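You operate a simulated robot arm through the tools that you are given. There is no shell and no other tool. Be economical: measure what you need, move in short steps, check, and stop when the job is done.

The job below is to be done with a simulated robot arm. You get a single attempt, and the scene is never put back.

TASK
Trial run: start the screw and find the speed that gives 90 BAR, then shut down.
Fine: line's hot; STOP, then heat off; the speed knob stays at that setting for the next shift, drive isolator and zone switches stay on.

It is judged by the outcome, as a careful person would: the job done as asked, and still so three seconds after it is handed in. It fails if anything else is knocked over, pushed out of place, dropped, spilled or broken.

THE ROBOT
A 6-joint arm with a two-finger parallel gripper on a trunk, on a base that drives. Base frame: it is fixed to the floor where the robot stands at the start and does not move with it; the origin is under the middle of the robot, x ahead of it, y to its left, z up. Lengths are in mm, angles in rad, forces in N, time in s.
With the tool pointing down near the work surface it reaches from about 440 to 860 mm from the robot's upright axis, wherever it stands. Its first joint turns from -2.007 to 2.007 rad. Places, roughly: control switch [700, 200, 1000]; drive isolator [-1700, -4200, 1500]; emergency stop [400, -100, 900]; heat switch [600, 100, 1000]; pressure read-out [600, -300, 1200]; speed knob [600, -200, 1000]; start button [500, 0, 1000]; stop button [500, -100, 1000]; zone one knob [800, 100, 1000]; zone one switch [-500, -2400, 700]; zone three knob [600, -100, 1000]; zone three switch [-300, -2100, 700]; zone two knob [700, 0, 1000]; zone two switch [-400, -2200, 700]. Payload 4.2 kg.
The TCP is the grasp point between the finger pads, 23 mm short of the fingertips. In the tool frame z runs along the fingers and y along their closing line. Largest opening 94 mm; finger width 38, thickness 10; the body of the gripper, 54 by 96 mm, starts 39 mm behind the TCP.
Orientation is told as [roll, pitch, yaw] about the base's x, y, z axes, in that order, counted from this pose: with the fingers straight down and closing along the base's y, the tool's x points along the base's -x, its y along +y and its z along -z.

THE INTERFACE
- The arm moves only by the tool nudge_tool. Its argument "commands" is a list of rows, each a list of 3 entries, a list of its own where there are three numbers: the shift along the base's x, y, z in cm, then the turn, a rotation vector about the base's x, y, z in degrees, then the gripper command, from -1 (fully open) to 1 (shut), values between in proportion. In form: [[[x, y, z], [ax, ay, az], claw], ...]. A call has 1 to 8 rows; each row shifts and turns the commanded pose from where the row before left it. Rows are played at 5 a second. More than 50 mm and 0.15 rad between two rows, or a gripper value outside its range, and nothing of the call is played. Where a pose cannot be reached the arm comes as near as it can. A force on the tool above 40 N (or 10 N above the force at the start of the call, whichever is more), or a blocked arm, ends the call early, and 0.2 s more pass. The fingers move at their own pace (about 108 mm/s each) and stop on an object; they squeeze with about 42 N. The grip force told is the motor's: it shows also when the fingers shut on nothing. Time passes only in rows, and 0.2 s behind the last, so rows that do not move let the fingers close. It gives the time, the measured TCP pose, the force on the tool (base axes), the opening and the grip force at its end, in the units of the frame above (readings bear some noise), with the torque about the TCP (base axes, N m) and any sound that the robot's microphone picked up.
- Cameras (640 x 400 px; columns grow to the right, rows downward): "scene" is now at [238.2, 162.5, 1306.6]; the picture's right is [-0.37, -0.93, 0.00], its down [-0.41, 0.16, -0.90] and it looks along [0.84, -0.33, -0.44] (base axes); focal length 214 px, centre (320, 200). "wrist" rides on the gripper at [86, 16, -74] in the tool frame; the picture's right is [-0.18, 0.98, 0.00], its down [-0.58, -0.11, -0.81] and it looks along [-0.79, -0.15, 0.59] (tool axes); focal length 243 px, centre (320, 200). There is no depth. A picture from a camera that has moved, and an enlarged one, comes with that camera's place and axes in the base frame and with its lens.
- grab_frame(camera): a new picture of that camera. No time passes.
- lift_body(by): slides the trunk up (or, below 0, down) by that many mm; the arm and the scene camera ride with it, the base frame stays. It gives what a move gives, with no picture.
- base_move(legs): drives the robot by 1 to 6 legs, each [ahead, turn to the left] in mm and rad, along the robot's own axes; the way and the turn of a leg run together, so that a leg with both is an arc; at most 1500 mm and 3.142 rad a leg. The arm and the cameras ride along, it lands a little off, and it stops where it bumps. It gives what a move gives.
- turn_head(pan, tilt): turns the head with the scene camera to pan (to the left, within 1.396 rad either way) and tilt (down, from -0.506 to 1.204), counted from straight ahead of the robot. It gives what a move gives.
- inspect(camera, box): a new picture of the part [left, top, right, bottom] of that camera's present view, enlarged. No time passes.
- hand_in(): hands the job in; it is judged then, once.

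Go step by step. Nothing tells you exact positions but the pictures and the camera data: compare them with the known pose of the tool, close in by small moves and look again before you grip or let go. The budget is 120 turns and 98 pictures, counting those below and the enlarged ones. Unless the task says otherwise, let go and move clear before handing in, and close with one line.

The tools are called after "Request:" by a JSON object that holds its "method" and its "body". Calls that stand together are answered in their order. nudge_tool: Moves the arm, as the interface text tells. Its arguments: {"type":"object","properties":{"commands":{"type":"array"}},"required":["commands"]} The other tools are called the same way: lift_body (by) slides the trunk up or down; base_move (legs) drives the base; turn_head (pan, tilt) turns the head that bears the scene camera; grab_frame (camera) takes a picture; inspect (camera, box) takes an enlarged picture of a part of a camera's view; hand_in () hands the job in.

At the start:

```text
clock: 0.0
position: [588.2, -139.9, 1251.5]
tool_rot: [-0.001, 0.0, -0.001]
wrist_force: [0.3, -0.3, 0.1]
moment: [0.03, -0.03, -0.02]
finger_gap: 93.9
grasp_force: 0.0
trunk travel left (down, up): [-650.0, 340.0]
robot x, y, heading: [0.7, -2.8, -0.0]
head pan, tilt: [-0.375, 0.452]
```

scene: 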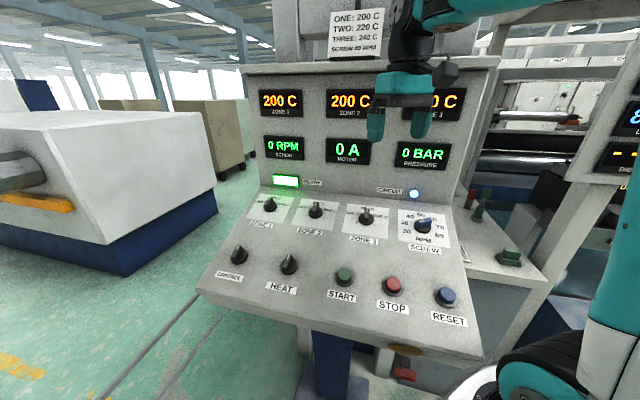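
wrist: 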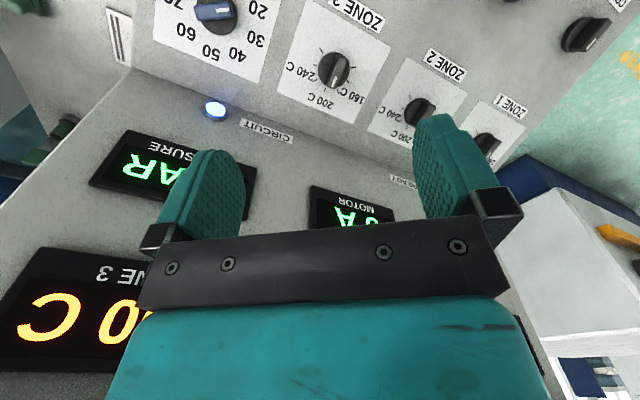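

I see a sloped control panel with three hot zones, 0 RPM and 0 BAR. I'll enlarge the controls before moving.

Request:
{"method": "inspect", "body": {"camera": "scene", "box": [190, 170, 490, 360]}}

Request:
{"method": "inspect", "body": {"camera": "scene", "box": [240, 0, 500, 190]}}

Request:
{"method": "inspect", "body": {"camera": "scene", "box": [340, 170, 480, 270]}}

```text
2.11 times, centred on (340, 265) of scene
camera zoom: at [238.2, 162.5, 1306.6], right [-0.37, -0.93, 0.0], down [-0.41, 0.16, -0.9], along [0.84, -0.33, -0.44], focal length 452 px, centre (278, 63)
```

zoom: 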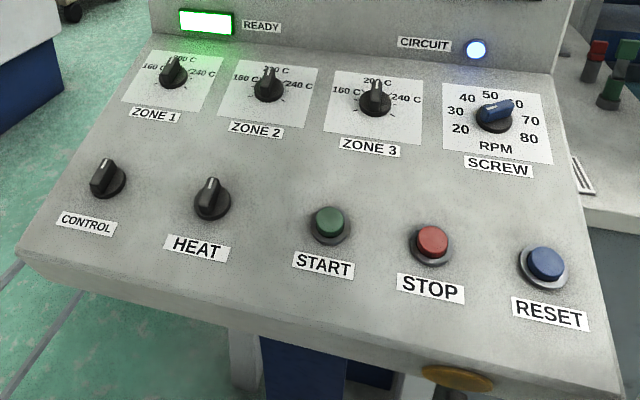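

```text
2.11 times, centred on (370, 95) of scene
camera zoom: at [238.2, 162.5, 1306.6], right [-0.37, -0.93, 0.0], down [-0.41, 0.16, -0.9], along [0.84, -0.33, -0.44], focal length 452 px, centre (215, 421)
```

zoom: 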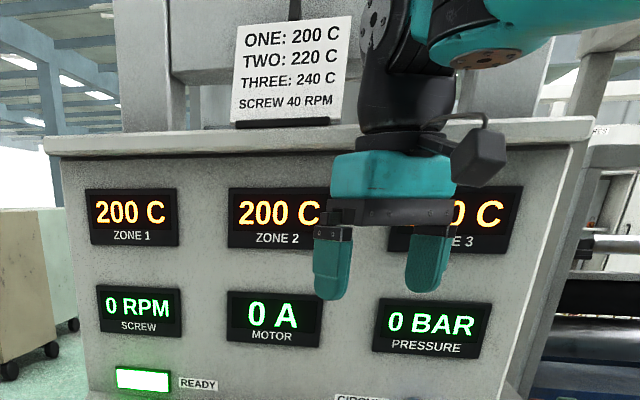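

```text
4.00 times, centred on (410, 220) of scene
camera zoom: at [238.2, 162.5, 1306.6], right [-0.37, -0.93, 0.0], down [-0.41, 0.16, -0.9], along [0.84, -0.33, -0.44], focal length 858 px, centre (-40, 120)
```

zoom: 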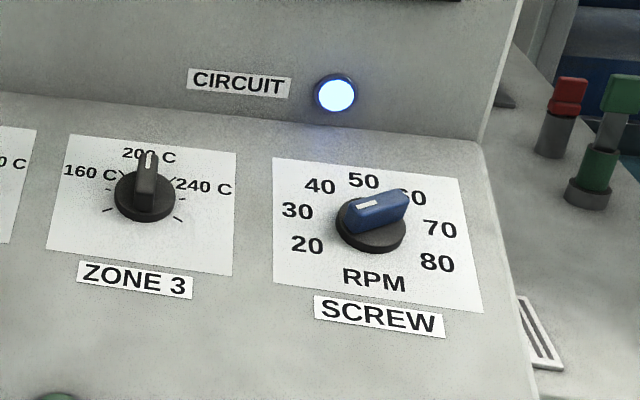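

The panel is turned about 37° to the robot (zone 3 knob near [651,-135,1013], speed knob near [567,-246,1013]). I'll square the tool to it and back off to get a second viewpoint.

Request:
{"method": "nudge_tool", "body": {"commands": [[[-2.4, 2, 1.5], [0, 0, -7.4], 1], [[-2.4, 2, 1.5], [0, 0, -7.4], 1], [[-2.4, 2, 1.5], [0, 0, -7.4], 1], [[-2.4, 2, 1.5], [0, 0, -7.4], 1], [[-2.4, 2, 1.5], [0, 0, -7.4], 1], [[0, 0, 0], [0, 0, 0], 1]]}}

Request:
{"method": "grab_frame", "body": {"camera": "wrist"}}

Request:
{"method": "grab_frame", "body": {"camera": "scene"}}

```text
clock: 1.4
position: [466.0, -41.0, 1325.6]
tool_rot: [-0.001, 0.0, -0.647]
wrist_force: [0.3, -1.2, -0.3]
moment: [0.04, 0.04, -0.02]
finger_gap: 0.0
grasp_force: 42.1
trunk travel left (down, up): [-650.0, 340.0]
robot x, y, heading: [-2.6, 2.0, 0.002]
head pan, tilt: [-0.375, 0.452]
```

```text
92 pictures are left
camera wrist: at [406.4, 23.6, 1399.6], right [0.74, 0.67, 0.0], down [0.4, -0.44, 0.81], along [0.54, -0.6, -0.59], focal length 243 px, centre (320, 200)
```

wrist: 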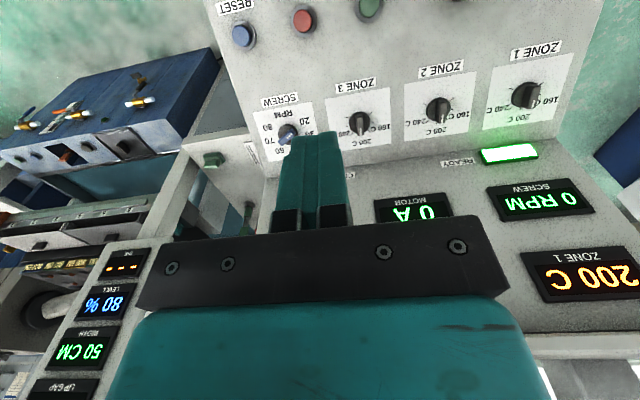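

```text
91 pictures are left
camera scene: at [238.2, 162.5, 1306.6], right [-0.37, -0.93, 0.0], down [-0.41, 0.16, -0.9], along [0.84, -0.33, -0.44], focal length 214 px, centre (320, 200)
```

scene: 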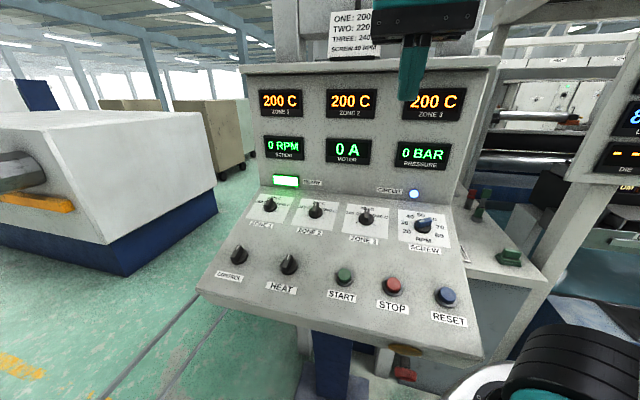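

Panel slope comes out about 21°, with START near [541,-15,951], STOP near [480,-97,951] and the speed knob near [567,-246,1013]. Next I tilt the tool normal to the panel and hover 100 mm over the speed knob to read it.

Request:
{"method": "nudge_tool", "body": {"commands": [[[1.2, -3.05, -3.6], [-2.1, -2.8, 0], -1], [[1.2, -3.05, -3.6], [-2.1, -2.8, 0], -1], [[1.2, -3.05, -3.6], [-2.1, -2.8, 0], -1], [[1.2, -3.05, -3.6], [-2.1, -2.8, 0], -1], [[1.2, -3.05, -3.6], [-2.1, -2.8, 0], -1], [[1.2, -3.05, -3.6], [-2.1, -2.8, 0], -1], [[0, 0, 0], [0, 0, 0], -1]]}}

Request:
{"method": "grab_frame", "body": {"camera": "wrist"}}

Request:
{"method": "grab_frame", "body": {"camera": "scene"}}

```text
clock: 3.0
position: [552.1, -170.4, 1147.1]
tool_rot: [0.087, -0.247, -0.654]
wrist_force: [0.2, 0.4, 0.1]
moment: [0.0, -0.04, 0.0]
finger_gap: 93.8
grasp_force: 0.1
out of reach, approached as far as the arm can: row 2, 3
trunk travel left (down, up): [-650.0, 340.0]
robot x, y, heading: [-2.9, 1.5, 0.004]
head pan, tilt: [-0.375, 0.452]
```

```text
90 pictures are left
camera wrist: at [477.1, -100.9, 1198.5], right [0.72, 0.68, 0.13], down [0.19, -0.36, 0.91], along [0.67, -0.63, -0.39], focal length 243 px, centre (320, 200)
```

wrist: 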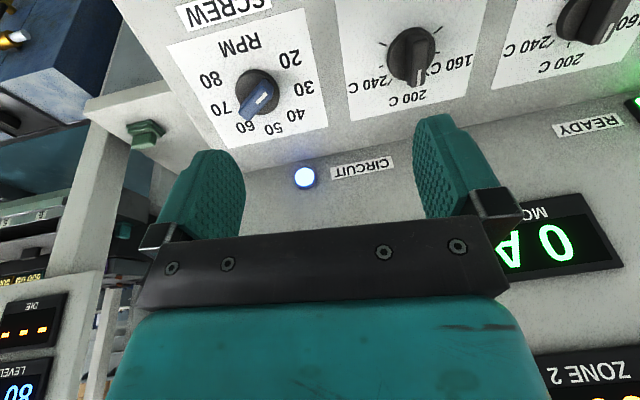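

```text
89 pictures are left
camera scene: at [238.0, 162.6, 1306.6], right [-0.37, -0.93, 0.0], down [-0.41, 0.16, -0.9], along [0.84, -0.33, -0.44], focal length 214 px, centre (320, 200)
```

scene: 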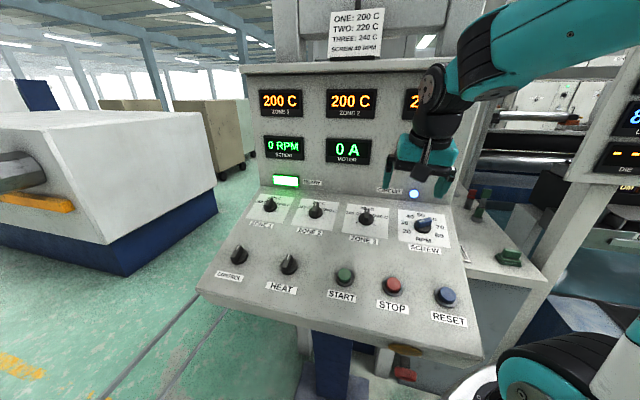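

The speed knob points to about 62. Some poses were too close to the robot, so I'll back the base 120 mm for better reach.

Request:
{"method": "base_move", "body": {"legs": [[-120, 0]]}}

Request:
{"method": "grab_frame", "body": {"camera": "scene"}}

```text
clock: 4.2
position: [432.1, -170.4, 1147.3]
tool_rot: [0.086, -0.248, -0.654]
wrist_force: [0.5, -0.2, 0.4]
moment: [0.0, 0.0, 0.02]
finger_gap: 94.0
grasp_force: 0.1
trunk travel left (down, up): [-650.0, 340.0]
robot x, y, heading: [-120.6, -0.3, -0.005]
head pan, tilt: [-0.375, 0.452]
```

```text
88 pictures are left
camera scene: at [118.9, 162.2, 1306.6], right [-0.37, -0.93, 0.0], down [-0.41, 0.16, -0.9], along [0.84, -0.33, -0.44], focal length 214 px, centre (320, 200)
```

scene: 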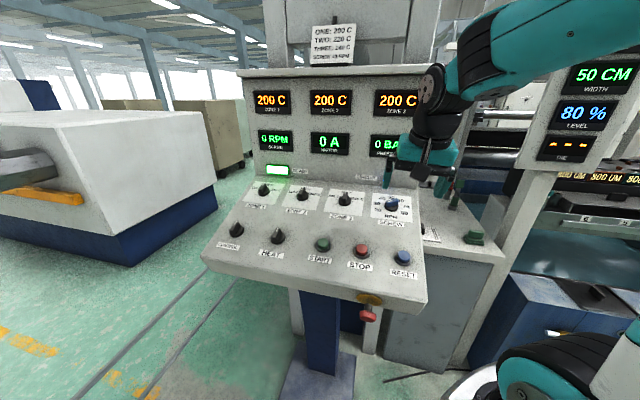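

Now I go to 100 mm above the speed knob, squared with the panel normal.

Request:
{"method": "nudge_tool", "body": {"commands": [[[2.65, -1.35, -1.0], [-3.9, -1.3, -0.7], -1], [[2.65, -1.35, -1.0], [-3.9, -1.3, -0.7], -1], [[2.65, -1.35, -1.0], [0, 0, 0], -1], [[2.65, -1.35, -1.0], [0, 0, 0], -1], [[0, 0, 0], [0, 0, 0], -1]]}}

Request:
{"method": "grab_frame", "body": {"camera": "wrist"}}

```text
clock: 5.4
position: [537.3, -221.9, 1108.0]
tool_rot: [-0.001, -0.367, -0.653]
wrist_force: [-0.2, 0.2, 0.1]
moment: [-0.01, 0.0, -0.03]
finger_gap: 93.8
grasp_force: 0.1
trunk travel left (down, up): [-650.0, 340.0]
robot x, y, heading: [-118.7, 0.5, -0.003]
head pan, tilt: [-0.375, 0.452]
```

```text
87 pictures are left
camera wrist: at [461.9, -144.4, 1146.5], right [0.73, 0.68, 0.07], down [0.13, -0.24, 0.96], along [0.67, -0.7, -0.27], focal length 243 px, centre (320, 200)
```

wrist: 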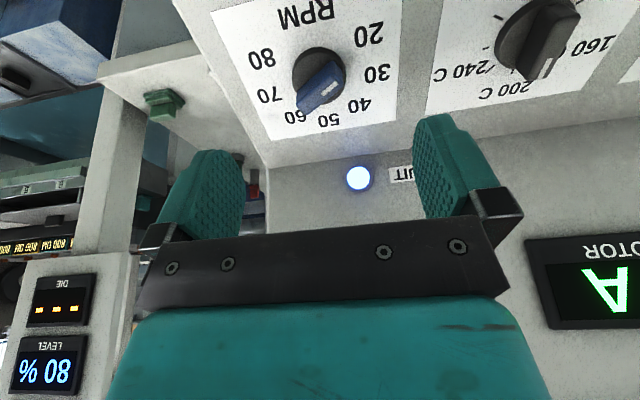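

Request:
{"method": "inspect", "body": {"camera": "wrist", "box": [220, 0, 420, 125]}}

Request:
{"method": "inspect", "body": {"camera": "scene", "box": [340, 160, 460, 235]}}

```text
3.20 times, centred on (320, 62) of wrist
camera zoom: at [461.9, -144.4, 1146.5], right [0.73, 0.68, 0.07], down [0.13, -0.24, 0.96], along [0.67, -0.7, -0.27], focal length 776 px, centre (320, 640)
```

zoom: 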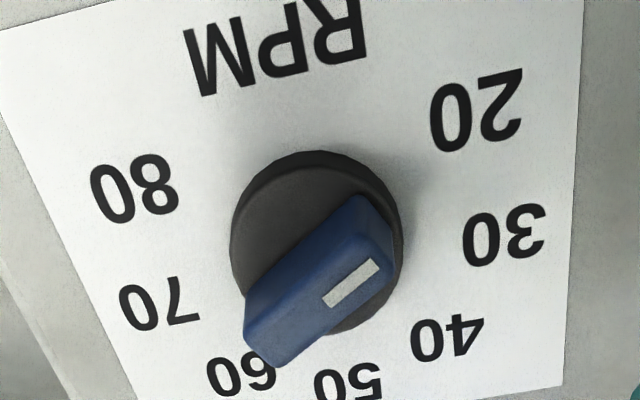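

```text
5.33 times, centred on (400, 198) of scene
camera zoom: at [118.8, 162.2, 1306.6], right [-0.37, -0.93, 0.0], down [-0.41, 0.16, -0.9], along [0.84, -0.33, -0.44], focal length 1144 px, centre (-107, 213)
```

zoom: 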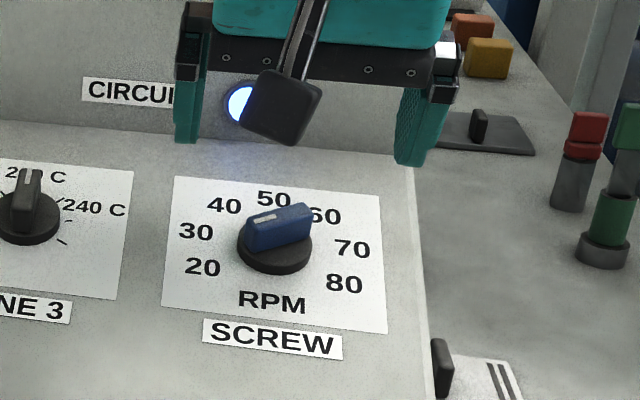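

The white mark sits on the low end of the speed knob, so it is parked at its low end (below 20) - a good starting point. Next: hover closed fingers over START.

Request:
{"method": "nudge_tool", "body": {"commands": [[[-0.4, 4.5, -1.0], [0, 0, 0], 1], [[-0.4, 4.5, -1.5], [0, 0, 0], 1], [[-0.4, 4.5, -1.5], [0, 0, 0], 1], [[-0.4, 4.6, -1.9], [0, 0, 0], 1], [[-0.5, 4.6, -1.9], [0, 0, 0], 1], [[0, 0, 0], [0, 0, 0], 1]]}}

Request:
{"method": "grab_frame", "body": {"camera": "wrist"}}

Request:
{"method": "grab_frame", "body": {"camera": "scene"}}

```text
clock: 6.8
position: [515.9, 3.0, 1031.0]
tool_rot: [0.0, -0.368, -0.653]
wrist_force: [0.1, -0.1, -0.8]
moment: [-0.02, 0.01, 0.0]
finger_gap: 0.0
grasp_force: 42.2
trunk travel left (down, up): [-650.0, 340.0]
robot x, y, heading: [-120.0, 0.8, -0.001]
head pan, tilt: [-0.375, 0.452]
```

```text
84 pictures are left
camera wrist: at [439.9, 79.8, 1069.5], right [0.73, 0.68, 0.07], down [0.13, -0.24, 0.96], along [0.67, -0.7, -0.27], focal length 243 px, centre (320, 200)
```

wrist: 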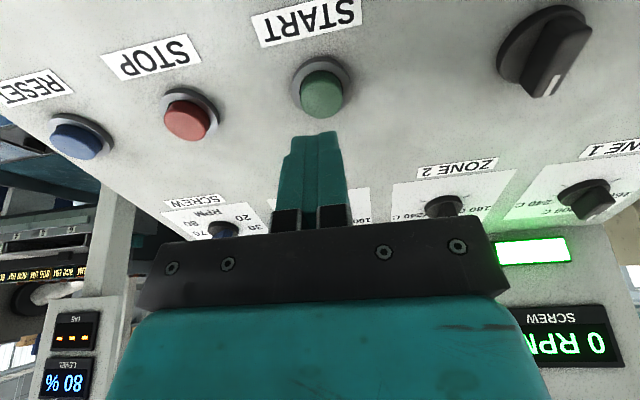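

```text
83 pictures are left
camera scene: at [118.9, 162.1, 1306.6], right [-0.37, -0.93, 0.0], down [-0.41, 0.16, -0.9], along [0.84, -0.33, -0.44], focal length 214 px, centre (320, 200)
```

scene: 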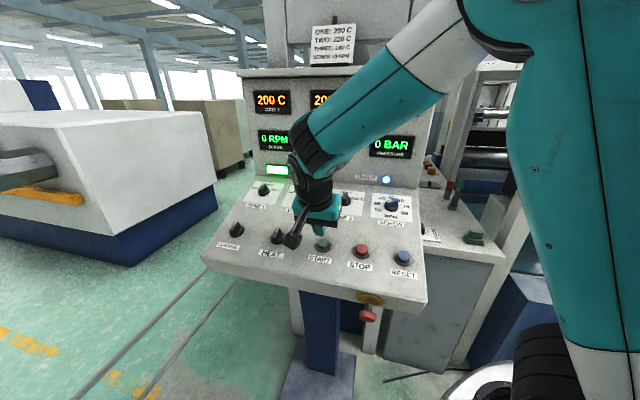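

START lies just ahead of the finger axis by about 4 mm. I'll correct and approach along the panel normal.

Request:
{"method": "nudge_tool", "body": {"commands": [[[0.87, -0.69, -1.87], [0, 0, 0], 1], [[0.87, -0.69, -1.87], [0, 0, 0], 1], [[0, 0, 0], [0, 0, 0], 1]]}}

Request:
{"method": "grab_frame", "body": {"camera": "wrist"}}

```text
clock: 7.6
position: [534.5, -12.2, 992.8]
tool_rot: [0.003, -0.366, -0.652]
wrist_force: [0.4, 0.1, -0.6]
moment: [0.03, -0.02, -0.01]
finger_gap: 0.0
grasp_force: 42.1
trunk travel left (down, up): [-650.0, 340.0]
robot x, y, heading: [-116.7, -0.6, -0.004]
head pan, tilt: [-0.375, 0.452]
```

```text
82 pictures are left
camera wrist: at [459.2, 66.5, 1031.0], right [0.73, 0.68, 0.07], down [0.13, -0.24, 0.96], along [0.67, -0.7, -0.27], focal length 243 px, centre (320, 200)
```

wrist: 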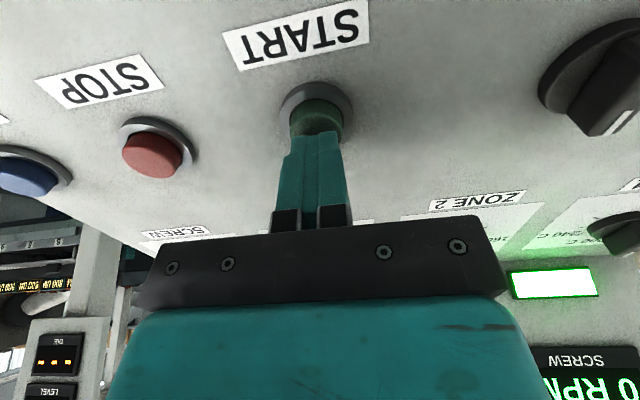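

Aligned; now pressing in 4–5 mm steps until the force shows contact.

Request:
{"method": "nudge_tool", "body": {"commands": [[[0.143, -0.109, -0.467], [0, 0, 0], 1], [[0.143, -0.109, -0.467], [0, 0, 0], 1], [[0.143, -0.109, -0.467], [0, 0, 0], 1]]}}

Request:
{"method": "inspect", "body": {"camera": "wrist", "box": [220, 60, 420, 185]}}

```text
clock: 8.4
position: [538.7, -13.1, 979.8]
tool_rot: [0.003, -0.368, -0.654]
wrist_force: [-13.5, 5.6, 27.8]
moment: [0.25, 0.52, 0.04]
finger_gap: 0.0
grasp_force: 41.9
trunk travel left (down, up): [-650.0, 340.0]
robot x, y, heading: [-121.0, 0.3, -0.0]
head pan, tilt: [-0.375, 0.452]
heard: click
```

```text
3.20 times, centred on (320, 122) of wrist
camera zoom: at [462.6, 63.6, 1018.6], right [0.73, 0.68, 0.07], down [0.13, -0.24, 0.96], along [0.67, -0.69, -0.27], focal length 776 px, centre (320, 448)
```

zoom: 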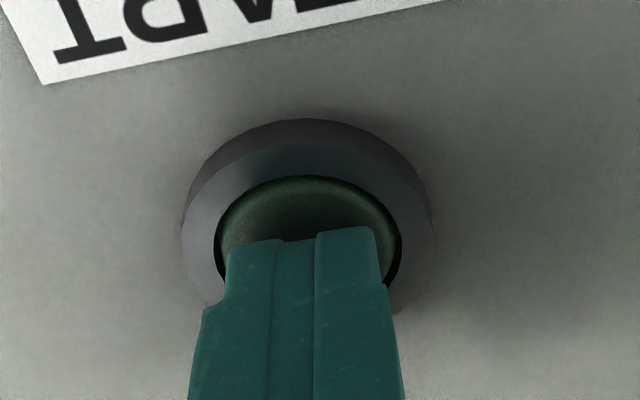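

A click was heard and START is down. I'll retract and look at the read-outs.

Request:
{"method": "nudge_tool", "body": {"commands": [[[-0.57, 0.44, 1.87], [0, 0, 0], 1], [[-1.14, 0.88, 3.74], [0, 0, 0], 1], [[-1.14, 0.88, 3.74], [0, 0, 0], 1]]}}

Request:
{"method": "inspect", "body": {"camera": "scene", "box": [230, 60, 450, 210]}}

Request:
{"method": "grab_frame", "body": {"camera": "wrist"}}

```text
clock: 9.2
position: [510.2, 6.1, 1070.4]
tool_rot: [-0.001, -0.366, -0.653]
wrist_force: [1.0, -0.4, 0.0]
moment: [0.02, 0.02, -0.01]
finger_gap: 0.0
grasp_force: 41.2
trunk travel left (down, up): [-650.0, 340.0]
robot x, y, heading: [-121.4, 1.7, -0.003]
head pan, tilt: [-0.375, 0.452]
```

```text
2.67 times, centred on (340, 135) of scene
camera zoom: at [119.4, 162.2, 1306.4], right [-0.37, -0.93, 0.0], down [-0.41, 0.16, -0.9], along [0.84, -0.33, -0.44], focal length 572 px, centre (267, 373)
```

zoom: 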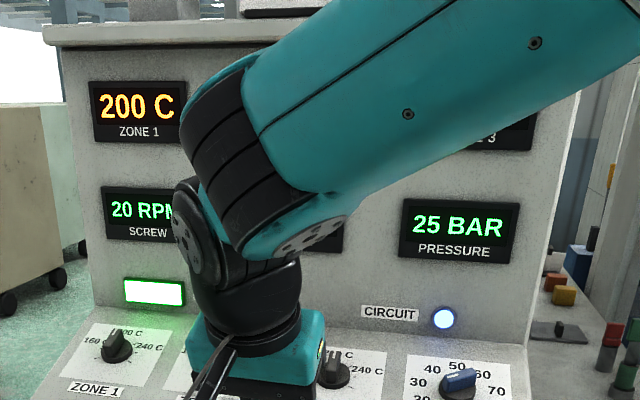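

```text
79 pictures are left
camera wrist: at [435.2, 83.1, 1110.2], right [0.73, 0.68, 0.07], down [0.14, -0.24, 0.96], along [0.67, -0.7, -0.27], focal length 243 px, centre (320, 200)
```

wrist: 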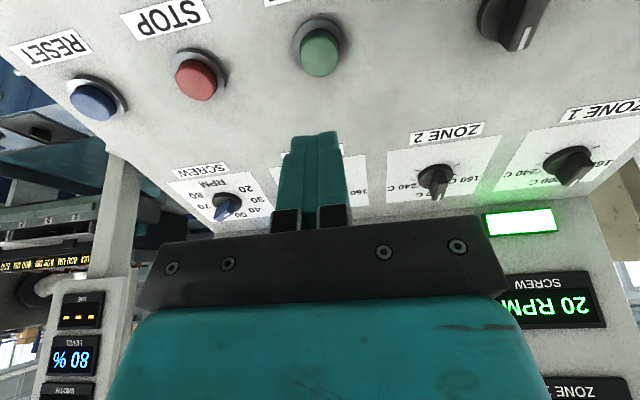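

Screw runs: 20 RPM, 25 BAR. I'll move over the speed knob, rotating the tool counter-clockwise so the jaws can straddle its bar with room to turn clockwise.

Request:
{"method": "nudge_tool", "body": {"commands": [[[0.7, -4.05, 0.6], [-2.29, 1.75, 7.46], -0.1], [[0.7, -4.05, 0.3], [-2.29, 1.75, 7.46], -0.1], [[0.7, -4.05, 0], [-2.29, 1.75, 7.46], -0.1], [[0.7, -4.05, 0], [-2.29, 1.75, 7.46], -0.1], [[0.7, -4.05, 0], [-2.29, 1.75, 7.46], -0.1], [[0.8, -4.05, -0.2], [-2.29, 1.75, 7.46], -0.1], [[0, 0, 0], [-2.29, 1.75, 7.46], -0.1], [[0, 0, 0], [-2.29, 1.75, 7.46], -0.1]]}}

Request:
{"method": "nudge_tool", "body": {"commands": [[[0, 0, 0], [-2.29, 1.75, 7.46], -0.1], [[0, 0, 0], [-2.29, 1.75, 7.46], -0.1], [[0, 0, 0], [-2.29, 1.75, 7.46], -0.1], [[0, 0, 0], [-2.29, 1.75, 7.46], -0.1], [[0, 0, 0], [-2.29, 1.75, 7.46], -0.1], [[0, 0, 0], [-2.29, 1.75, 7.46], -0.1], [[0, 0, 0], [0, 0, 0], -0.1]]}}

Request:
{"method": "grab_frame", "body": {"camera": "wrist"}}

Request:
{"method": "grab_frame", "body": {"camera": "scene"}}

```text
clock: 11.0
position: [552.3, -235.7, 1079.2]
tool_rot: [-0.334, -0.158, 0.492]
wrist_force: [-0.2, -0.1, -0.4]
moment: [-0.01, 0.01, 0.01]
finger_gap: 51.6
grasp_force: 0.0
trunk travel left (down, up): [-650.0, 340.0]
robot x, y, heading: [-121.1, -1.2, -0.001]
head pan, tilt: [-0.375, 0.452]
```

```text
clock: 12.6
position: [553.6, -235.6, 1077.4]
tool_rot: [-0.344, 0.139, 1.28]
wrist_force: [0.3, -0.2, -0.2]
moment: [0.0, 0.02, 0.02]
finger_gap: 51.7
grasp_force: 0.0
trunk travel left (down, up): [-650.0, 340.0]
robot x, y, heading: [-122.9, 1.1, -0.002]
head pan, tilt: [-0.375, 0.452]
```

```text
78 pictures are left
camera wrist: at [492.8, -298.8, 1153.1], right [-0.85, 0.4, -0.35], down [0.04, 0.7, 0.71], along [0.53, 0.59, -0.61], focal length 243 px, centre (320, 200)
```

wrist: 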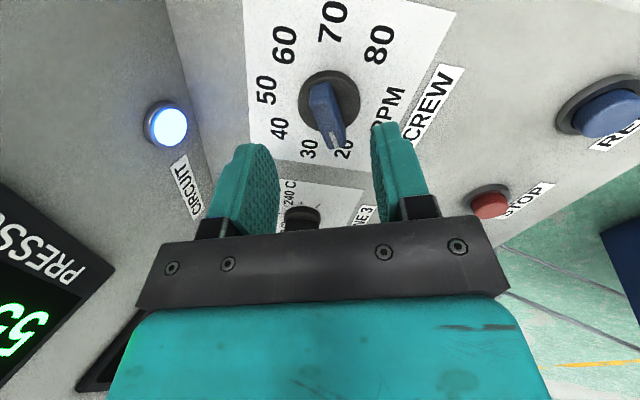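

```text
77 pictures are left
camera scene: at [119.0, 162.2, 1306.6], right [-0.37, -0.93, 0.0], down [-0.41, 0.16, -0.9], along [0.84, -0.33, -0.44], focal length 214 px, centre (320, 200)
```

scene: 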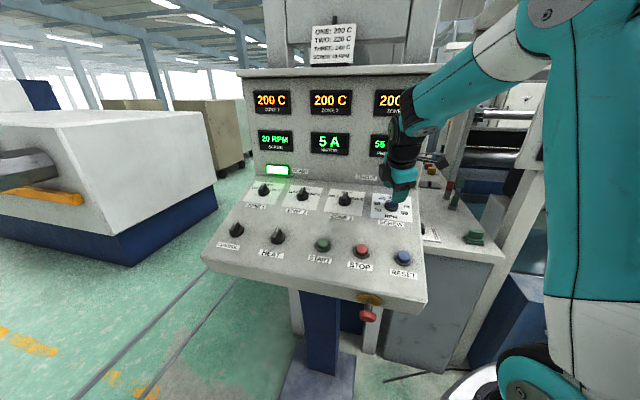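

The pressure lags and is climbing (about 55 BAR at 20 RPM). I'll zoom on the knob for alignment.

Request:
{"method": "inspect", "body": {"camera": "wrist", "box": [220, 20, 440, 160]}}

```text
2.86 times, centred on (330, 90) of wrist
camera zoom: at [492.8, -298.8, 1153.1], right [-0.85, 0.4, -0.35], down [0.04, 0.7, 0.71], along [0.53, 0.59, -0.61], focal length 693 px, centre (291, 514)
```

zoom: 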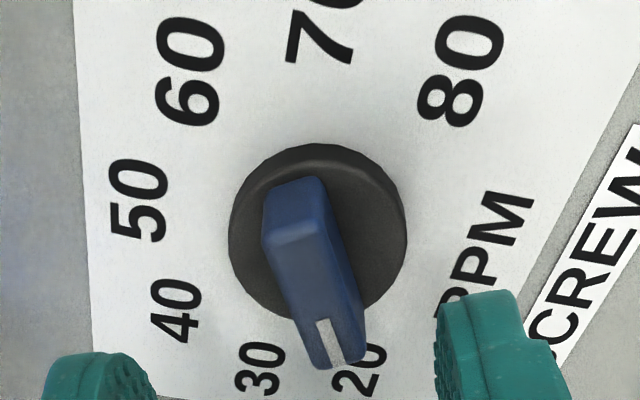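

Knob axis works out near [569,-249,1009]; I need a 5 mm sideways shift and about 8° more rotation. I'll apply that, descend 20 mm and check.

Request:
{"method": "nudge_tool", "body": {"commands": [[[-0.48, 0.23, -0.2], [-2.4, 1.87, 7.9], -0.1], [[0.286, -0.222, -0.932], [0, 0, 0], -0.1], [[0.286, -0.222, -0.932], [0, 0, 0], -0.1], [[0, 0, 0], [0, 0, 0], -0.1]]}}

Request:
{"method": "grab_frame", "body": {"camera": "wrist"}}

Request:
{"method": "inspect", "body": {"camera": "scene", "box": [340, 120, 460, 235]}}

```text
clock: 13.6
position: [554.8, -237.2, 1056.4]
tool_rot: [-0.321, 0.185, 1.42]
wrist_force: [-0.1, 0.3, 0.3]
moment: [0.0, 0.0, 0.01]
finger_gap: 51.7
grasp_force: 0.1
trunk travel left (down, up): [-650.0, 340.0]
robot x, y, heading: [-118.9, -1.5, -0.001]
head pan, tilt: [-0.375, 0.452]
```

```text
75 pictures are left
camera wrist: at [505.6, -304.0, 1137.0], right [-0.9, 0.26, -0.34], down [-0.04, 0.73, 0.68], along [0.43, 0.63, -0.65], focal length 243 px, centre (320, 200)
```

wrist: 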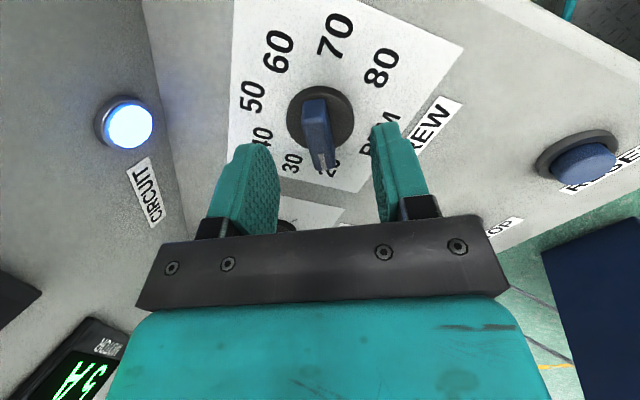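

```text
3.48 times, centred on (400, 178) of scene
camera zoom: at [118.9, 162.2, 1306.6], right [-0.37, -0.93, 0.0], down [-0.41, 0.16, -0.9], along [0.84, -0.33, -0.44], focal length 746 px, centre (42, 278)
```

zoom: 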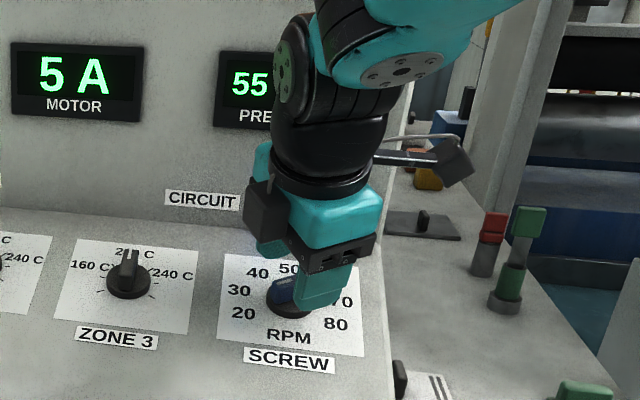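

Bar is centred between the jaws, pressure steady at 55. Descending 22 mm and closing on the bar.

Request:
{"method": "nudge_tool", "body": {"commands": [[[0.229, -0.177, -0.746], [0, 0, 0], -0.1], [[0.229, -0.177, -0.746], [0, 0, 0], -0.1], [[0.172, -0.133, -0.56], [0, 0, 0], -0.1], [[0, 0, 0], [0, 0, 0], -0.1]]}}

Request:
{"method": "grab_frame", "body": {"camera": "wrist"}}

```text
clock: 14.6
position: [560.8, -242.9, 1037.2]
tool_rot: [-0.32, 0.184, 1.417]
wrist_force: [-0.6, 0.3, 0.3]
moment: [-0.01, 0.0, -0.02]
finger_gap: 51.7
grasp_force: 0.0
trunk travel left (down, up): [-650.0, 340.0]
robot x, y, heading: [-119.2, -3.8, -0.003]
head pan, tilt: [-0.375, 0.452]
```

```text
73 pictures are left
camera wrist: at [511.3, -309.8, 1116.8], right [-0.9, 0.26, -0.34], down [-0.04, 0.73, 0.68], along [0.43, 0.63, -0.65], focal length 243 px, centre (320, 200)
```

wrist: 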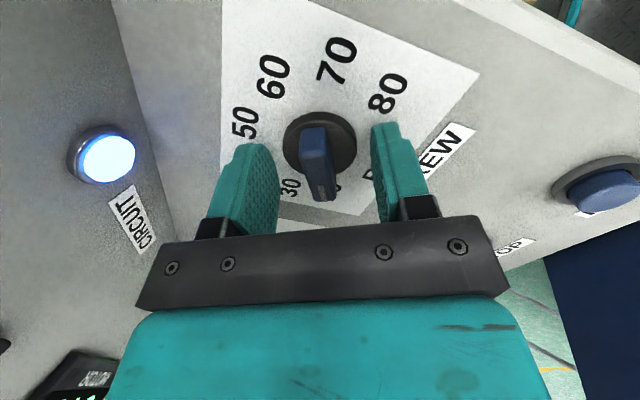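

Request:
{"method": "nudge_tool", "body": {"commands": [[[0.05, -0.04, -0.2], [0, 0, 0], 0.2], [[0, 0, 0], [0, 0, 0], 0.6], [[0, 0, 0], [0, 0, 0], 0.9], [[0, 0, 0], [0, 0, 0], 0.9]]}}

Request:
{"method": "grab_frame", "body": {"camera": "wrist"}}

```text
clock: 15.6
position: [561.1, -244.4, 1035.6]
tool_rot: [-0.322, 0.187, 1.418]
wrist_force: [2.7, -1.9, 2.2]
moment: [-0.04, 0.82, -0.16]
finger_gap: 12.7
grasp_force: 44.6
trunk travel left (down, up): [-650.0, 340.0]
robot x, y, heading: [-120.1, -4.5, -0.002]
head pan, tilt: [-0.375, 0.452]
```

```text
72 pictures are left
camera wrist: at [512.2, -310.4, 1115.2], right [-0.9, 0.26, -0.34], down [-0.04, 0.73, 0.68], along [0.43, 0.63, -0.65], focal length 243 px, centre (320, 200)
```

wrist: 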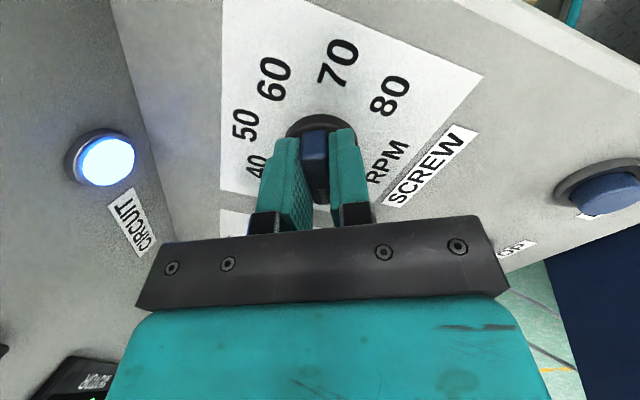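

Firm grip on the bar (12.7 mm). Turning clockwise 24° and reading.

Request:
{"method": "nudge_tool", "body": {"commands": [[[0, 0, 0], [2.29, -1.75, -7.46], 0.9], [[0, 0, 0], [2.29, -1.75, -7.46], 0.9], [[0, 0, 0], [2.29, -1.75, -7.46], 0.9], [[0, 0, 0], [0, 0, 0], 0.9], [[0, 0, 0], [0, 0, 0], 0.9], [[0, 0, 0], [0, 0, 0], 0.9]]}}

Request:
{"method": "inspect", "body": {"camera": "scene", "box": [250, 120, 460, 250]}}

```text
clock: 17.0
position: [561.0, -243.4, 1034.1]
tool_rot: [-0.364, 0.042, 1.022]
wrist_force: [-5.9, 0.7, 1.8]
moment: [-0.19, 1.1, -0.31]
finger_gap: 13.1
grasp_force: 45.1
trunk travel left (down, up): [-650.0, 340.0]
robot x, y, heading: [-118.0, -1.7, -0.001]
head pan, tilt: [-0.375, 0.452]
```

```text
3.05 times, centred on (355, 185) of scene
camera zoom: at [118.6, 162.3, 1306.6], right [-0.37, -0.93, 0.0], down [-0.41, 0.16, -0.9], along [0.84, -0.33, -0.44], focal length 654 px, centre (213, 246)
```

zoom: 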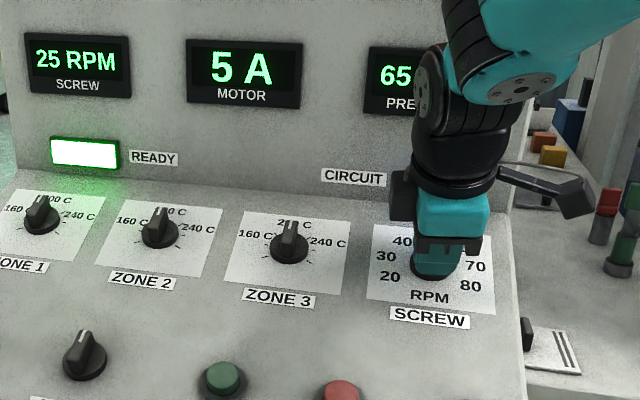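

25 RPM and 65 BAR, possibly still rising. I'll wait to let it settle.

Request:
{"method": "nudge_tool", "body": {"commands": [[[0, 0, 0], [0, 0, 0], 0.9], [[0, 0, 0], [0, 0, 0], 0.9], [[0, 0, 0], [0, 0, 0], 0.9], [[0, 0, 0], [0, 0, 0], 0.9], [[0, 0, 0], [0, 0, 0], 0.9], [[0, 0, 0], [0, 0, 0], 0.9], [[0, 0, 0], [0, 0, 0], 0.9], [[0, 0, 0], [0, 0, 0], 0.9]]}}

Request:
{"method": "inspect", "body": {"camera": "scene", "box": [250, 120, 460, 250]}}

```text
clock: 18.8
position: [562.0, -242.7, 1035.5]
tool_rot: [-0.365, 0.043, 1.02]
wrist_force: [-10.2, 1.7, -0.6]
moment: [0.67, 0.68, 0.08]
finger_gap: 13.2
grasp_force: 44.3
trunk travel left (down, up): [-650.0, 340.0]
robot x, y, heading: [-121.9, 3.7, -0.007]
head pan, tilt: [-0.375, 0.452]
```

```text
3.05 times, centred on (355, 185) of scene
camera zoom: at [118.6, 162.2, 1306.6], right [-0.37, -0.93, 0.0], down [-0.41, 0.16, -0.9], along [0.84, -0.33, -0.44], focal length 654 px, centre (213, 246)
```

zoom: 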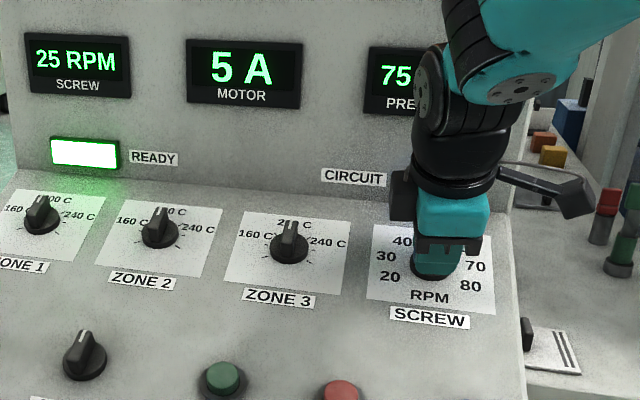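

Request:
{"method": "nudge_tool", "body": {"commands": [[[0, 0, 0], [0, 0, 0], 0.9], [[0, 0, 0], [0, 0, 0], 0.9], [[0, 0, 0], [0, 0, 0], 0.9], [[0, 0, 0], [0, 0, 0], 0.9], [[0, 0, 0], [0, 0, 0], 0.9], [[0, 0, 0], [0, 0, 0], 0.9], [[0, 0, 0], [0, 0, 0], 0.9], [[0, 0, 0], [0, 0, 0], 0.9]]}}

Request:
{"method": "nudge_tool", "body": {"commands": [[[0, 0, 0], [0, 0, 0], 0.9], [[0, 0, 0], [0, 0, 0], 0.9], [[0, 0, 0], [0, 0, 0], 0.9], [[0, 0, 0], [0, 0, 0], 0.9], [[0, 0, 0], [0, 0, 0], 0.9], [[0, 0, 0], [0, 0, 0], 0.9], [[0, 0, 0], [0, 0, 0], 0.9], [[0, 0, 0], [0, 0, 0], 0.9]]}}

Request:
{"method": "inspect", "body": {"camera": "scene", "box": [250, 120, 460, 250]}}

```text
clock: 20.6
position: [560.3, -243.5, 1036.0]
tool_rot: [-0.365, 0.042, 1.02]
wrist_force: [-11.6, 2.4, -5.0]
moment: [0.49, 0.84, -0.01]
finger_gap: 13.0
grasp_force: 45.1
trunk travel left (down, up): [-650.0, 340.0]
robot x, y, heading: [-120.4, 2.5, 0.002]
head pan, tilt: [-0.375, 0.452]
```

```text
clock: 22.4
position: [560.2, -242.1, 1035.5]
tool_rot: [-0.365, 0.042, 1.022]
wrist_force: [-12.3, 2.3, -5.7]
moment: [0.45, 0.85, -0.06]
finger_gap: 13.2
grasp_force: 44.8
trunk travel left (down, up): [-650.0, 340.0]
robot x, y, heading: [-118.4, 0.6, -0.006]
head pan, tilt: [-0.375, 0.452]
```

```text
3.05 times, centred on (355, 185) of scene
camera zoom: at [118.6, 162.3, 1306.6], right [-0.37, -0.93, 0.0], down [-0.41, 0.16, -0.9], along [0.84, -0.33, -0.44], focal length 654 px, centre (213, 246)
```

zoom: 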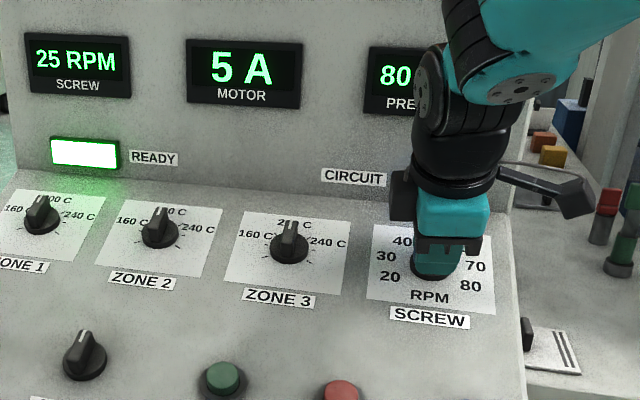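

Reading 80 now; read-outs step by 5 and lag by several seconds. Wait further.

Request:
{"method": "nudge_tool", "body": {"commands": [[[0, 0, 0], [0, 0, 0], 0.9], [[0, 0, 0], [0, 0, 0], 0.9], [[0, 0, 0], [0, 0, 0], 0.9], [[0, 0, 0], [0, 0, 0], 0.9], [[0, 0, 0], [0, 0, 0], 0.9], [[0, 0, 0], [0, 0, 0], 0.9], [[0, 0, 0], [0, 0, 0], 0.9], [[0, 0, 0], [0, 0, 0], 0.9]]}}

Request:
{"method": "nudge_tool", "body": {"commands": [[[0, 0, 0], [0, 0, 0], 0.9], [[0, 0, 0], [0, 0, 0], 0.9], [[0, 0, 0], [0, 0, 0], 0.9], [[0, 0, 0], [0, 0, 0], 0.9], [[0, 0, 0], [0, 0, 0], 0.9], [[0, 0, 0], [0, 0, 0], 0.9], [[0, 0, 0], [0, 0, 0], 0.9], [[0, 0, 0], [0, 0, 0], 0.9]]}}

Request:
{"method": "inspect", "body": {"camera": "scene", "box": [250, 120, 460, 250]}}

```text
clock: 24.2
position: [560.9, -243.7, 1035.0]
tool_rot: [-0.364, 0.041, 1.022]
wrist_force: [-13.9, 3.2, -7.8]
moment: [0.48, 0.85, -0.05]
finger_gap: 13.0
grasp_force: 45.0
trunk travel left (down, up): [-650.0, 340.0]
robot x, y, heading: [-122.4, 1.2, 0.0]
head pan, tilt: [-0.375, 0.452]
```

```text
clock: 26.0
position: [561.2, -243.4, 1034.9]
tool_rot: [-0.366, 0.04, 1.021]
wrist_force: [-13.6, 2.4, -7.4]
moment: [0.5, 0.9, -0.06]
finger_gap: 12.8
grasp_force: 45.3
trunk travel left (down, up): [-650.0, 340.0]
robot x, y, heading: [-117.4, 2.3, 0.001]
head pan, tilt: [-0.375, 0.452]
```

```text
3.05 times, centred on (355, 185) of scene
camera zoom: at [118.6, 162.3, 1306.6], right [-0.37, -0.93, 0.0], down [-0.41, 0.16, -0.9], along [0.84, -0.33, -0.44], focal length 654 px, centre (213, 246)
```

zoom: 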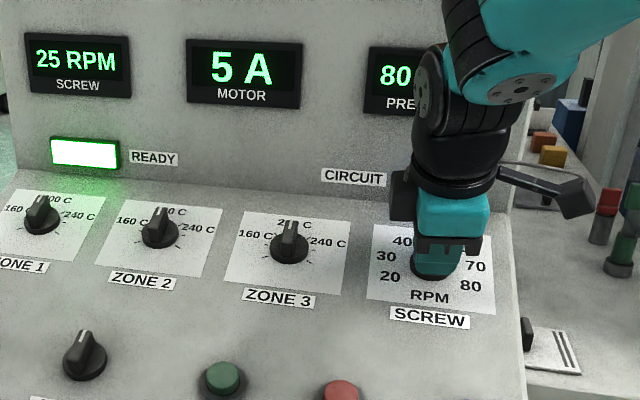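

Settled at 80 BAR near 25 RPM. Turning about 10° more.

Request:
{"method": "nudge_tool", "body": {"commands": [[[0, 0, 0], [1.43, -1.1, -4.66], 0.9], [[0, 0, 0], [1.43, -1.1, -4.66], 0.9], [[0, 0, 0], [0, 0, 0], 0.9], [[0, 0, 0], [0, 0, 0], 0.9], [[0, 0, 0], [0, 0, 0], 0.9], [[0, 0, 0], [0, 0, 0], 0.9], [[0, 0, 0], [0, 0, 0], 0.9], [[0, 0, 0], [0, 0, 0], 0.9]]}}

Request:
{"method": "nudge_tool", "body": {"commands": [[[0, 0, 0], [0, 0, 0], 0.9], [[0, 0, 0], [0, 0, 0], 0.9], [[0, 0, 0], [0, 0, 0], 0.9], [[0, 0, 0], [0, 0, 0], 0.9], [[0, 0, 0], [0, 0, 0], 0.9], [[0, 0, 0], [0, 0, 0], 0.9], [[0, 0, 0], [0, 0, 0], 0.9], [[0, 0, 0], [0, 0, 0], 0.9]]}}

Request:
{"method": "nudge_tool", "body": {"commands": [[[0, 0, 0], [0, 0, 0], 0.9], [[0, 0, 0], [0, 0, 0], 0.9], [[0, 0, 0], [0, 0, 0], 0.9], [[0, 0, 0], [0, 0, 0], 0.9], [[0, 0, 0], [0, 0, 0], 0.9], [[0, 0, 0], [0, 0, 0], 0.9], [[0, 0, 0], [0, 0, 0], 0.9], [[0, 0, 0], [0, 0, 0], 0.9]]}}

Request:
{"method": "inspect", "body": {"camera": "scene", "box": [250, 120, 460, 250]}}

```text
clock: 27.8
position: [560.9, -243.0, 1035.2]
tool_rot: [-0.366, -0.021, 0.86]
wrist_force: [-15.5, 7.4, -6.1]
moment: [0.72, 0.77, 0.03]
finger_gap: 13.0
grasp_force: 44.2
trunk travel left (down, up): [-650.0, 340.0]
robot x, y, heading: [-121.4, 0.1, -0.002]
head pan, tilt: [-0.375, 0.452]
```

```text
clock: 29.6
position: [561.8, -243.2, 1035.8]
tool_rot: [-0.368, -0.02, 0.86]
wrist_force: [-15.4, 8.8, -5.2]
moment: [0.82, 0.68, 0.09]
finger_gap: 12.9
grasp_force: 45.2
trunk travel left (down, up): [-650.0, 340.0]
robot x, y, heading: [-118.2, -0.4, 0.0]
head pan, tilt: [-0.375, 0.452]
```

```text
clock: 31.4
position: [561.8, -242.9, 1036.0]
tool_rot: [-0.368, -0.021, 0.859]
wrist_force: [-15.5, 8.4, -6.3]
moment: [0.66, 0.79, -0.03]
finger_gap: 13.1
grasp_force: 44.7
trunk travel left (down, up): [-650.0, 340.0]
robot x, y, heading: [-117.3, 0.1, -0.001]
head pan, tilt: [-0.375, 0.452]
```

```text
3.05 times, centred on (355, 185) of scene
camera zoom: at [118.5, 162.8, 1306.6], right [-0.37, -0.93, 0.0], down [-0.41, 0.16, -0.9], along [0.84, -0.33, -0.44], focal length 654 px, centre (213, 246)
```

zoom: 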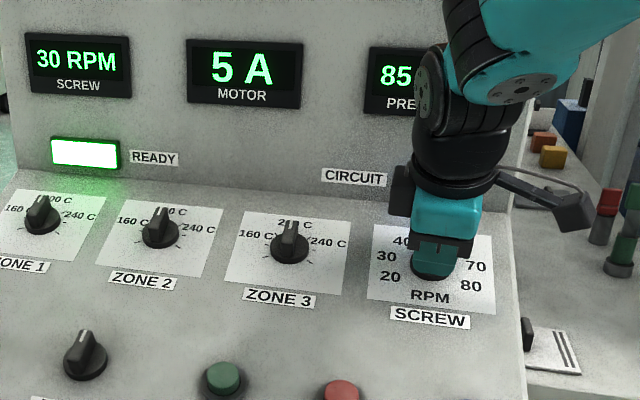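

85 BAR after 5 s, 30 RPM displayed. Waiting for settling.

Request:
{"method": "nudge_tool", "body": {"commands": [[[0, 0, 0], [0, 0, 0], 0.9], [[0, 0, 0], [0, 0, 0], 0.9], [[0, 0, 0], [0, 0, 0], 0.9], [[0, 0, 0], [0, 0, 0], 0.9], [[0, 0, 0], [0, 0, 0], 0.9], [[0, 0, 0], [0, 0, 0], 0.9], [[0, 0, 0], [0, 0, 0], 0.9], [[0, 0, 0], [0, 0, 0], 0.9]]}}

Request:
{"method": "nudge_tool", "body": {"commands": [[[0, 0, 0], [0, 0, 0], 0.9], [[0, 0, 0], [0, 0, 0], 0.9], [[0, 0, 0], [0, 0, 0], 0.9], [[0, 0, 0], [0, 0, 0], 0.9], [[0, 0, 0], [0, 0, 0], 0.9], [[0, 0, 0], [0, 0, 0], 0.9], [[0, 0, 0], [0, 0, 0], 0.9], [[0, 0, 0], [0, 0, 0], 0.9]]}}

Request:
{"method": "nudge_tool", "body": {"commands": [[[0, 0, 0], [0, 0, 0], 0.9], [[0, 0, 0], [0, 0, 0], 0.9], [[0, 0, 0], [0, 0, 0], 0.9], [[0, 0, 0], [0, 0, 0], 0.9], [[0, 0, 0], [0, 0, 0], 0.9], [[0, 0, 0], [0, 0, 0], 0.9], [[0, 0, 0], [0, 0, 0], 0.9], [[0, 0, 0], [0, 0, 0], 0.9]]}}

Request:
{"method": "inspect", "body": {"camera": "scene", "box": [250, 120, 460, 250]}}

```text
clock: 33.2
position: [561.8, -241.8, 1034.9]
tool_rot: [-0.367, -0.021, 0.86]
wrist_force: [-15.3, 6.8, -5.8]
moment: [0.62, 0.82, -0.03]
finger_gap: 12.9
grasp_force: 45.3
trunk travel left (down, up): [-650.0, 340.0]
robot x, y, heading: [-121.3, -0.3, -0.0]
head pan, tilt: [-0.375, 0.452]
```

```text
clock: 35.0
position: [561.7, -243.6, 1034.3]
tool_rot: [-0.366, -0.021, 0.862]
wrist_force: [-14.7, 9.6, -5.0]
moment: [0.34, 1.08, -0.18]
finger_gap: 12.8
grasp_force: 45.5
trunk travel left (down, up): [-650.0, 340.0]
robot x, y, heading: [-114.1, 0.3, -0.001]
head pan, tilt: [-0.375, 0.452]
```

```text
clock: 36.8
position: [561.2, -243.2, 1034.8]
tool_rot: [-0.366, -0.02, 0.859]
wrist_force: [-15.1, 12.7, -5.5]
moment: [0.96, 0.6, 0.18]
finger_gap: 13.1
grasp_force: 45.1
trunk travel left (down, up): [-650.0, 340.0]
robot x, y, heading: [-117.7, -2.0, 0.001]
head pan, tilt: [-0.375, 0.452]
```

```text
3.05 times, centred on (355, 185) of scene
camera zoom: at [118.5, 163.3, 1306.6], right [-0.37, -0.93, 0.0], down [-0.41, 0.16, -0.9], along [0.84, -0.33, -0.44], focal length 654 px, centre (213, 246)
```

zoom: 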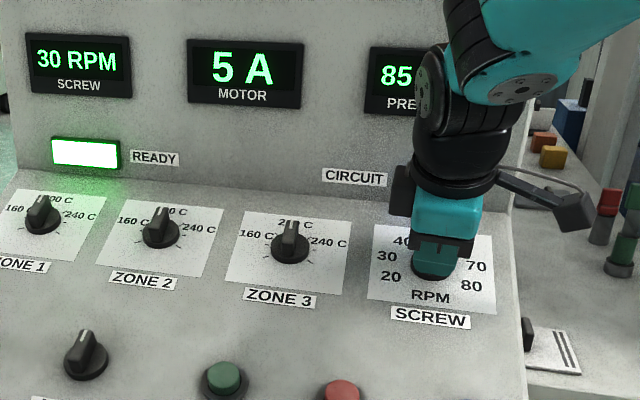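

Settled at 85. Another 6°.

Request:
{"method": "nudge_tool", "body": {"commands": [[[0, 0, 0], [1.71, -1.31, -5.6], 0.9], [[0, 0, 0], [0, 0, 0], 0.9], [[0, 0, 0], [0, 0, 0], 0.9], [[0, 0, 0], [0, 0, 0], 0.9], [[0, 0, 0], [0, 0, 0], 0.9], [[0, 0, 0], [0, 0, 0], 0.9], [[0, 0, 0], [0, 0, 0], 0.9], [[0, 0, 0], [0, 0, 0], 0.9]]}}

Request:
{"method": "nudge_tool", "body": {"commands": [[[0, 0, 0], [0, 0, 0], 0.9], [[0, 0, 0], [0, 0, 0], 0.9], [[0, 0, 0], [0, 0, 0], 0.9], [[0, 0, 0], [0, 0, 0], 0.9], [[0, 0, 0], [0, 0, 0], 0.9], [[0, 0, 0], [0, 0, 0], 0.9], [[0, 0, 0], [0, 0, 0], 0.9], [[0, 0, 0], [0, 0, 0], 0.9]]}}

Request:
{"method": "nudge_tool", "body": {"commands": [[[0, 0, 0], [0, 0, 0], 0.9], [[0, 0, 0], [0, 0, 0], 0.9], [[0, 0, 0], [0, 0, 0], 0.9], [[0, 0, 0], [0, 0, 0], 0.9], [[0, 0, 0], [0, 0, 0], 0.9], [[0, 0, 0], [0, 0, 0], 0.9], [[0, 0, 0], [0, 0, 0], 0.9], [[0, 0, 0], [0, 0, 0], 0.9]]}}

Request:
{"method": "nudge_tool", "body": {"commands": [[[0, 0, 0], [0, 0, 0], 0.9], [[0, 0, 0], [0, 0, 0], 0.9], [[0, 0, 0], [0, 0, 0], 0.9], [[0, 0, 0], [0, 0, 0], 0.9], [[0, 0, 0], [0, 0, 0], 0.9], [[0, 0, 0], [0, 0, 0], 0.9], [[0, 0, 0], [0, 0, 0], 0.9], [[0, 0, 0], [0, 0, 0], 0.9]]}}

Request:
{"method": "inspect", "body": {"camera": "scene", "box": [250, 120, 460, 250]}}

```text
clock: 38.6
position: [562.0, -243.3, 1035.5]
tool_rot: [-0.364, -0.059, 0.762]
wrist_force: [-16.5, 9.0, -5.0]
moment: [0.47, 1.06, -0.05]
finger_gap: 13.2
grasp_force: 45.0
trunk travel left (down, up): [-650.0, 340.0]
robot x, y, heading: [-119.4, 0.8, -0.003]
head pan, tilt: [-0.375, 0.452]
```

```text
clock: 40.4
position: [561.2, -243.0, 1035.1]
tool_rot: [-0.362, -0.059, 0.759]
wrist_force: [-19.4, 8.9, -6.2]
moment: [0.81, 0.66, 0.15]
finger_gap: 13.2
grasp_force: 44.9
trunk travel left (down, up): [-650.0, 340.0]
robot x, y, heading: [-121.3, 3.2, -0.007]
head pan, tilt: [-0.375, 0.452]
```

```text
clock: 42.2
position: [561.2, -243.3, 1035.9]
tool_rot: [-0.363, -0.057, 0.759]
wrist_force: [-19.3, 7.8, -5.6]
moment: [0.74, 0.76, 0.05]
finger_gap: 13.4
grasp_force: 45.1
trunk travel left (down, up): [-650.0, 340.0]
robot x, y, heading: [-122.4, 2.6, -0.0]
head pan, tilt: [-0.375, 0.452]
```

```text
clock: 44.0
position: [561.1, -243.9, 1034.2]
tool_rot: [-0.361, -0.057, 0.762]
wrist_force: [-20.0, 7.6, -5.7]
moment: [0.72, 0.78, 0.05]
finger_gap: 13.2
grasp_force: 45.0
trunk travel left (down, up): [-650.0, 340.0]
robot x, y, heading: [-119.9, 0.3, -0.002]
head pan, tilt: [-0.375, 0.452]
```

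```text
3.05 times, centred on (355, 185) of scene
camera zoom: at [118.6, 163.5, 1306.7], right [-0.37, -0.93, 0.0], down [-0.41, 0.16, -0.9], along [0.84, -0.33, -0.44], focal length 654 px, centre (213, 246)
```

zoom: 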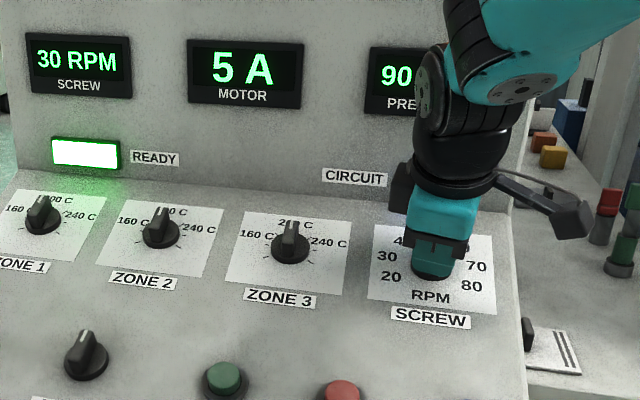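

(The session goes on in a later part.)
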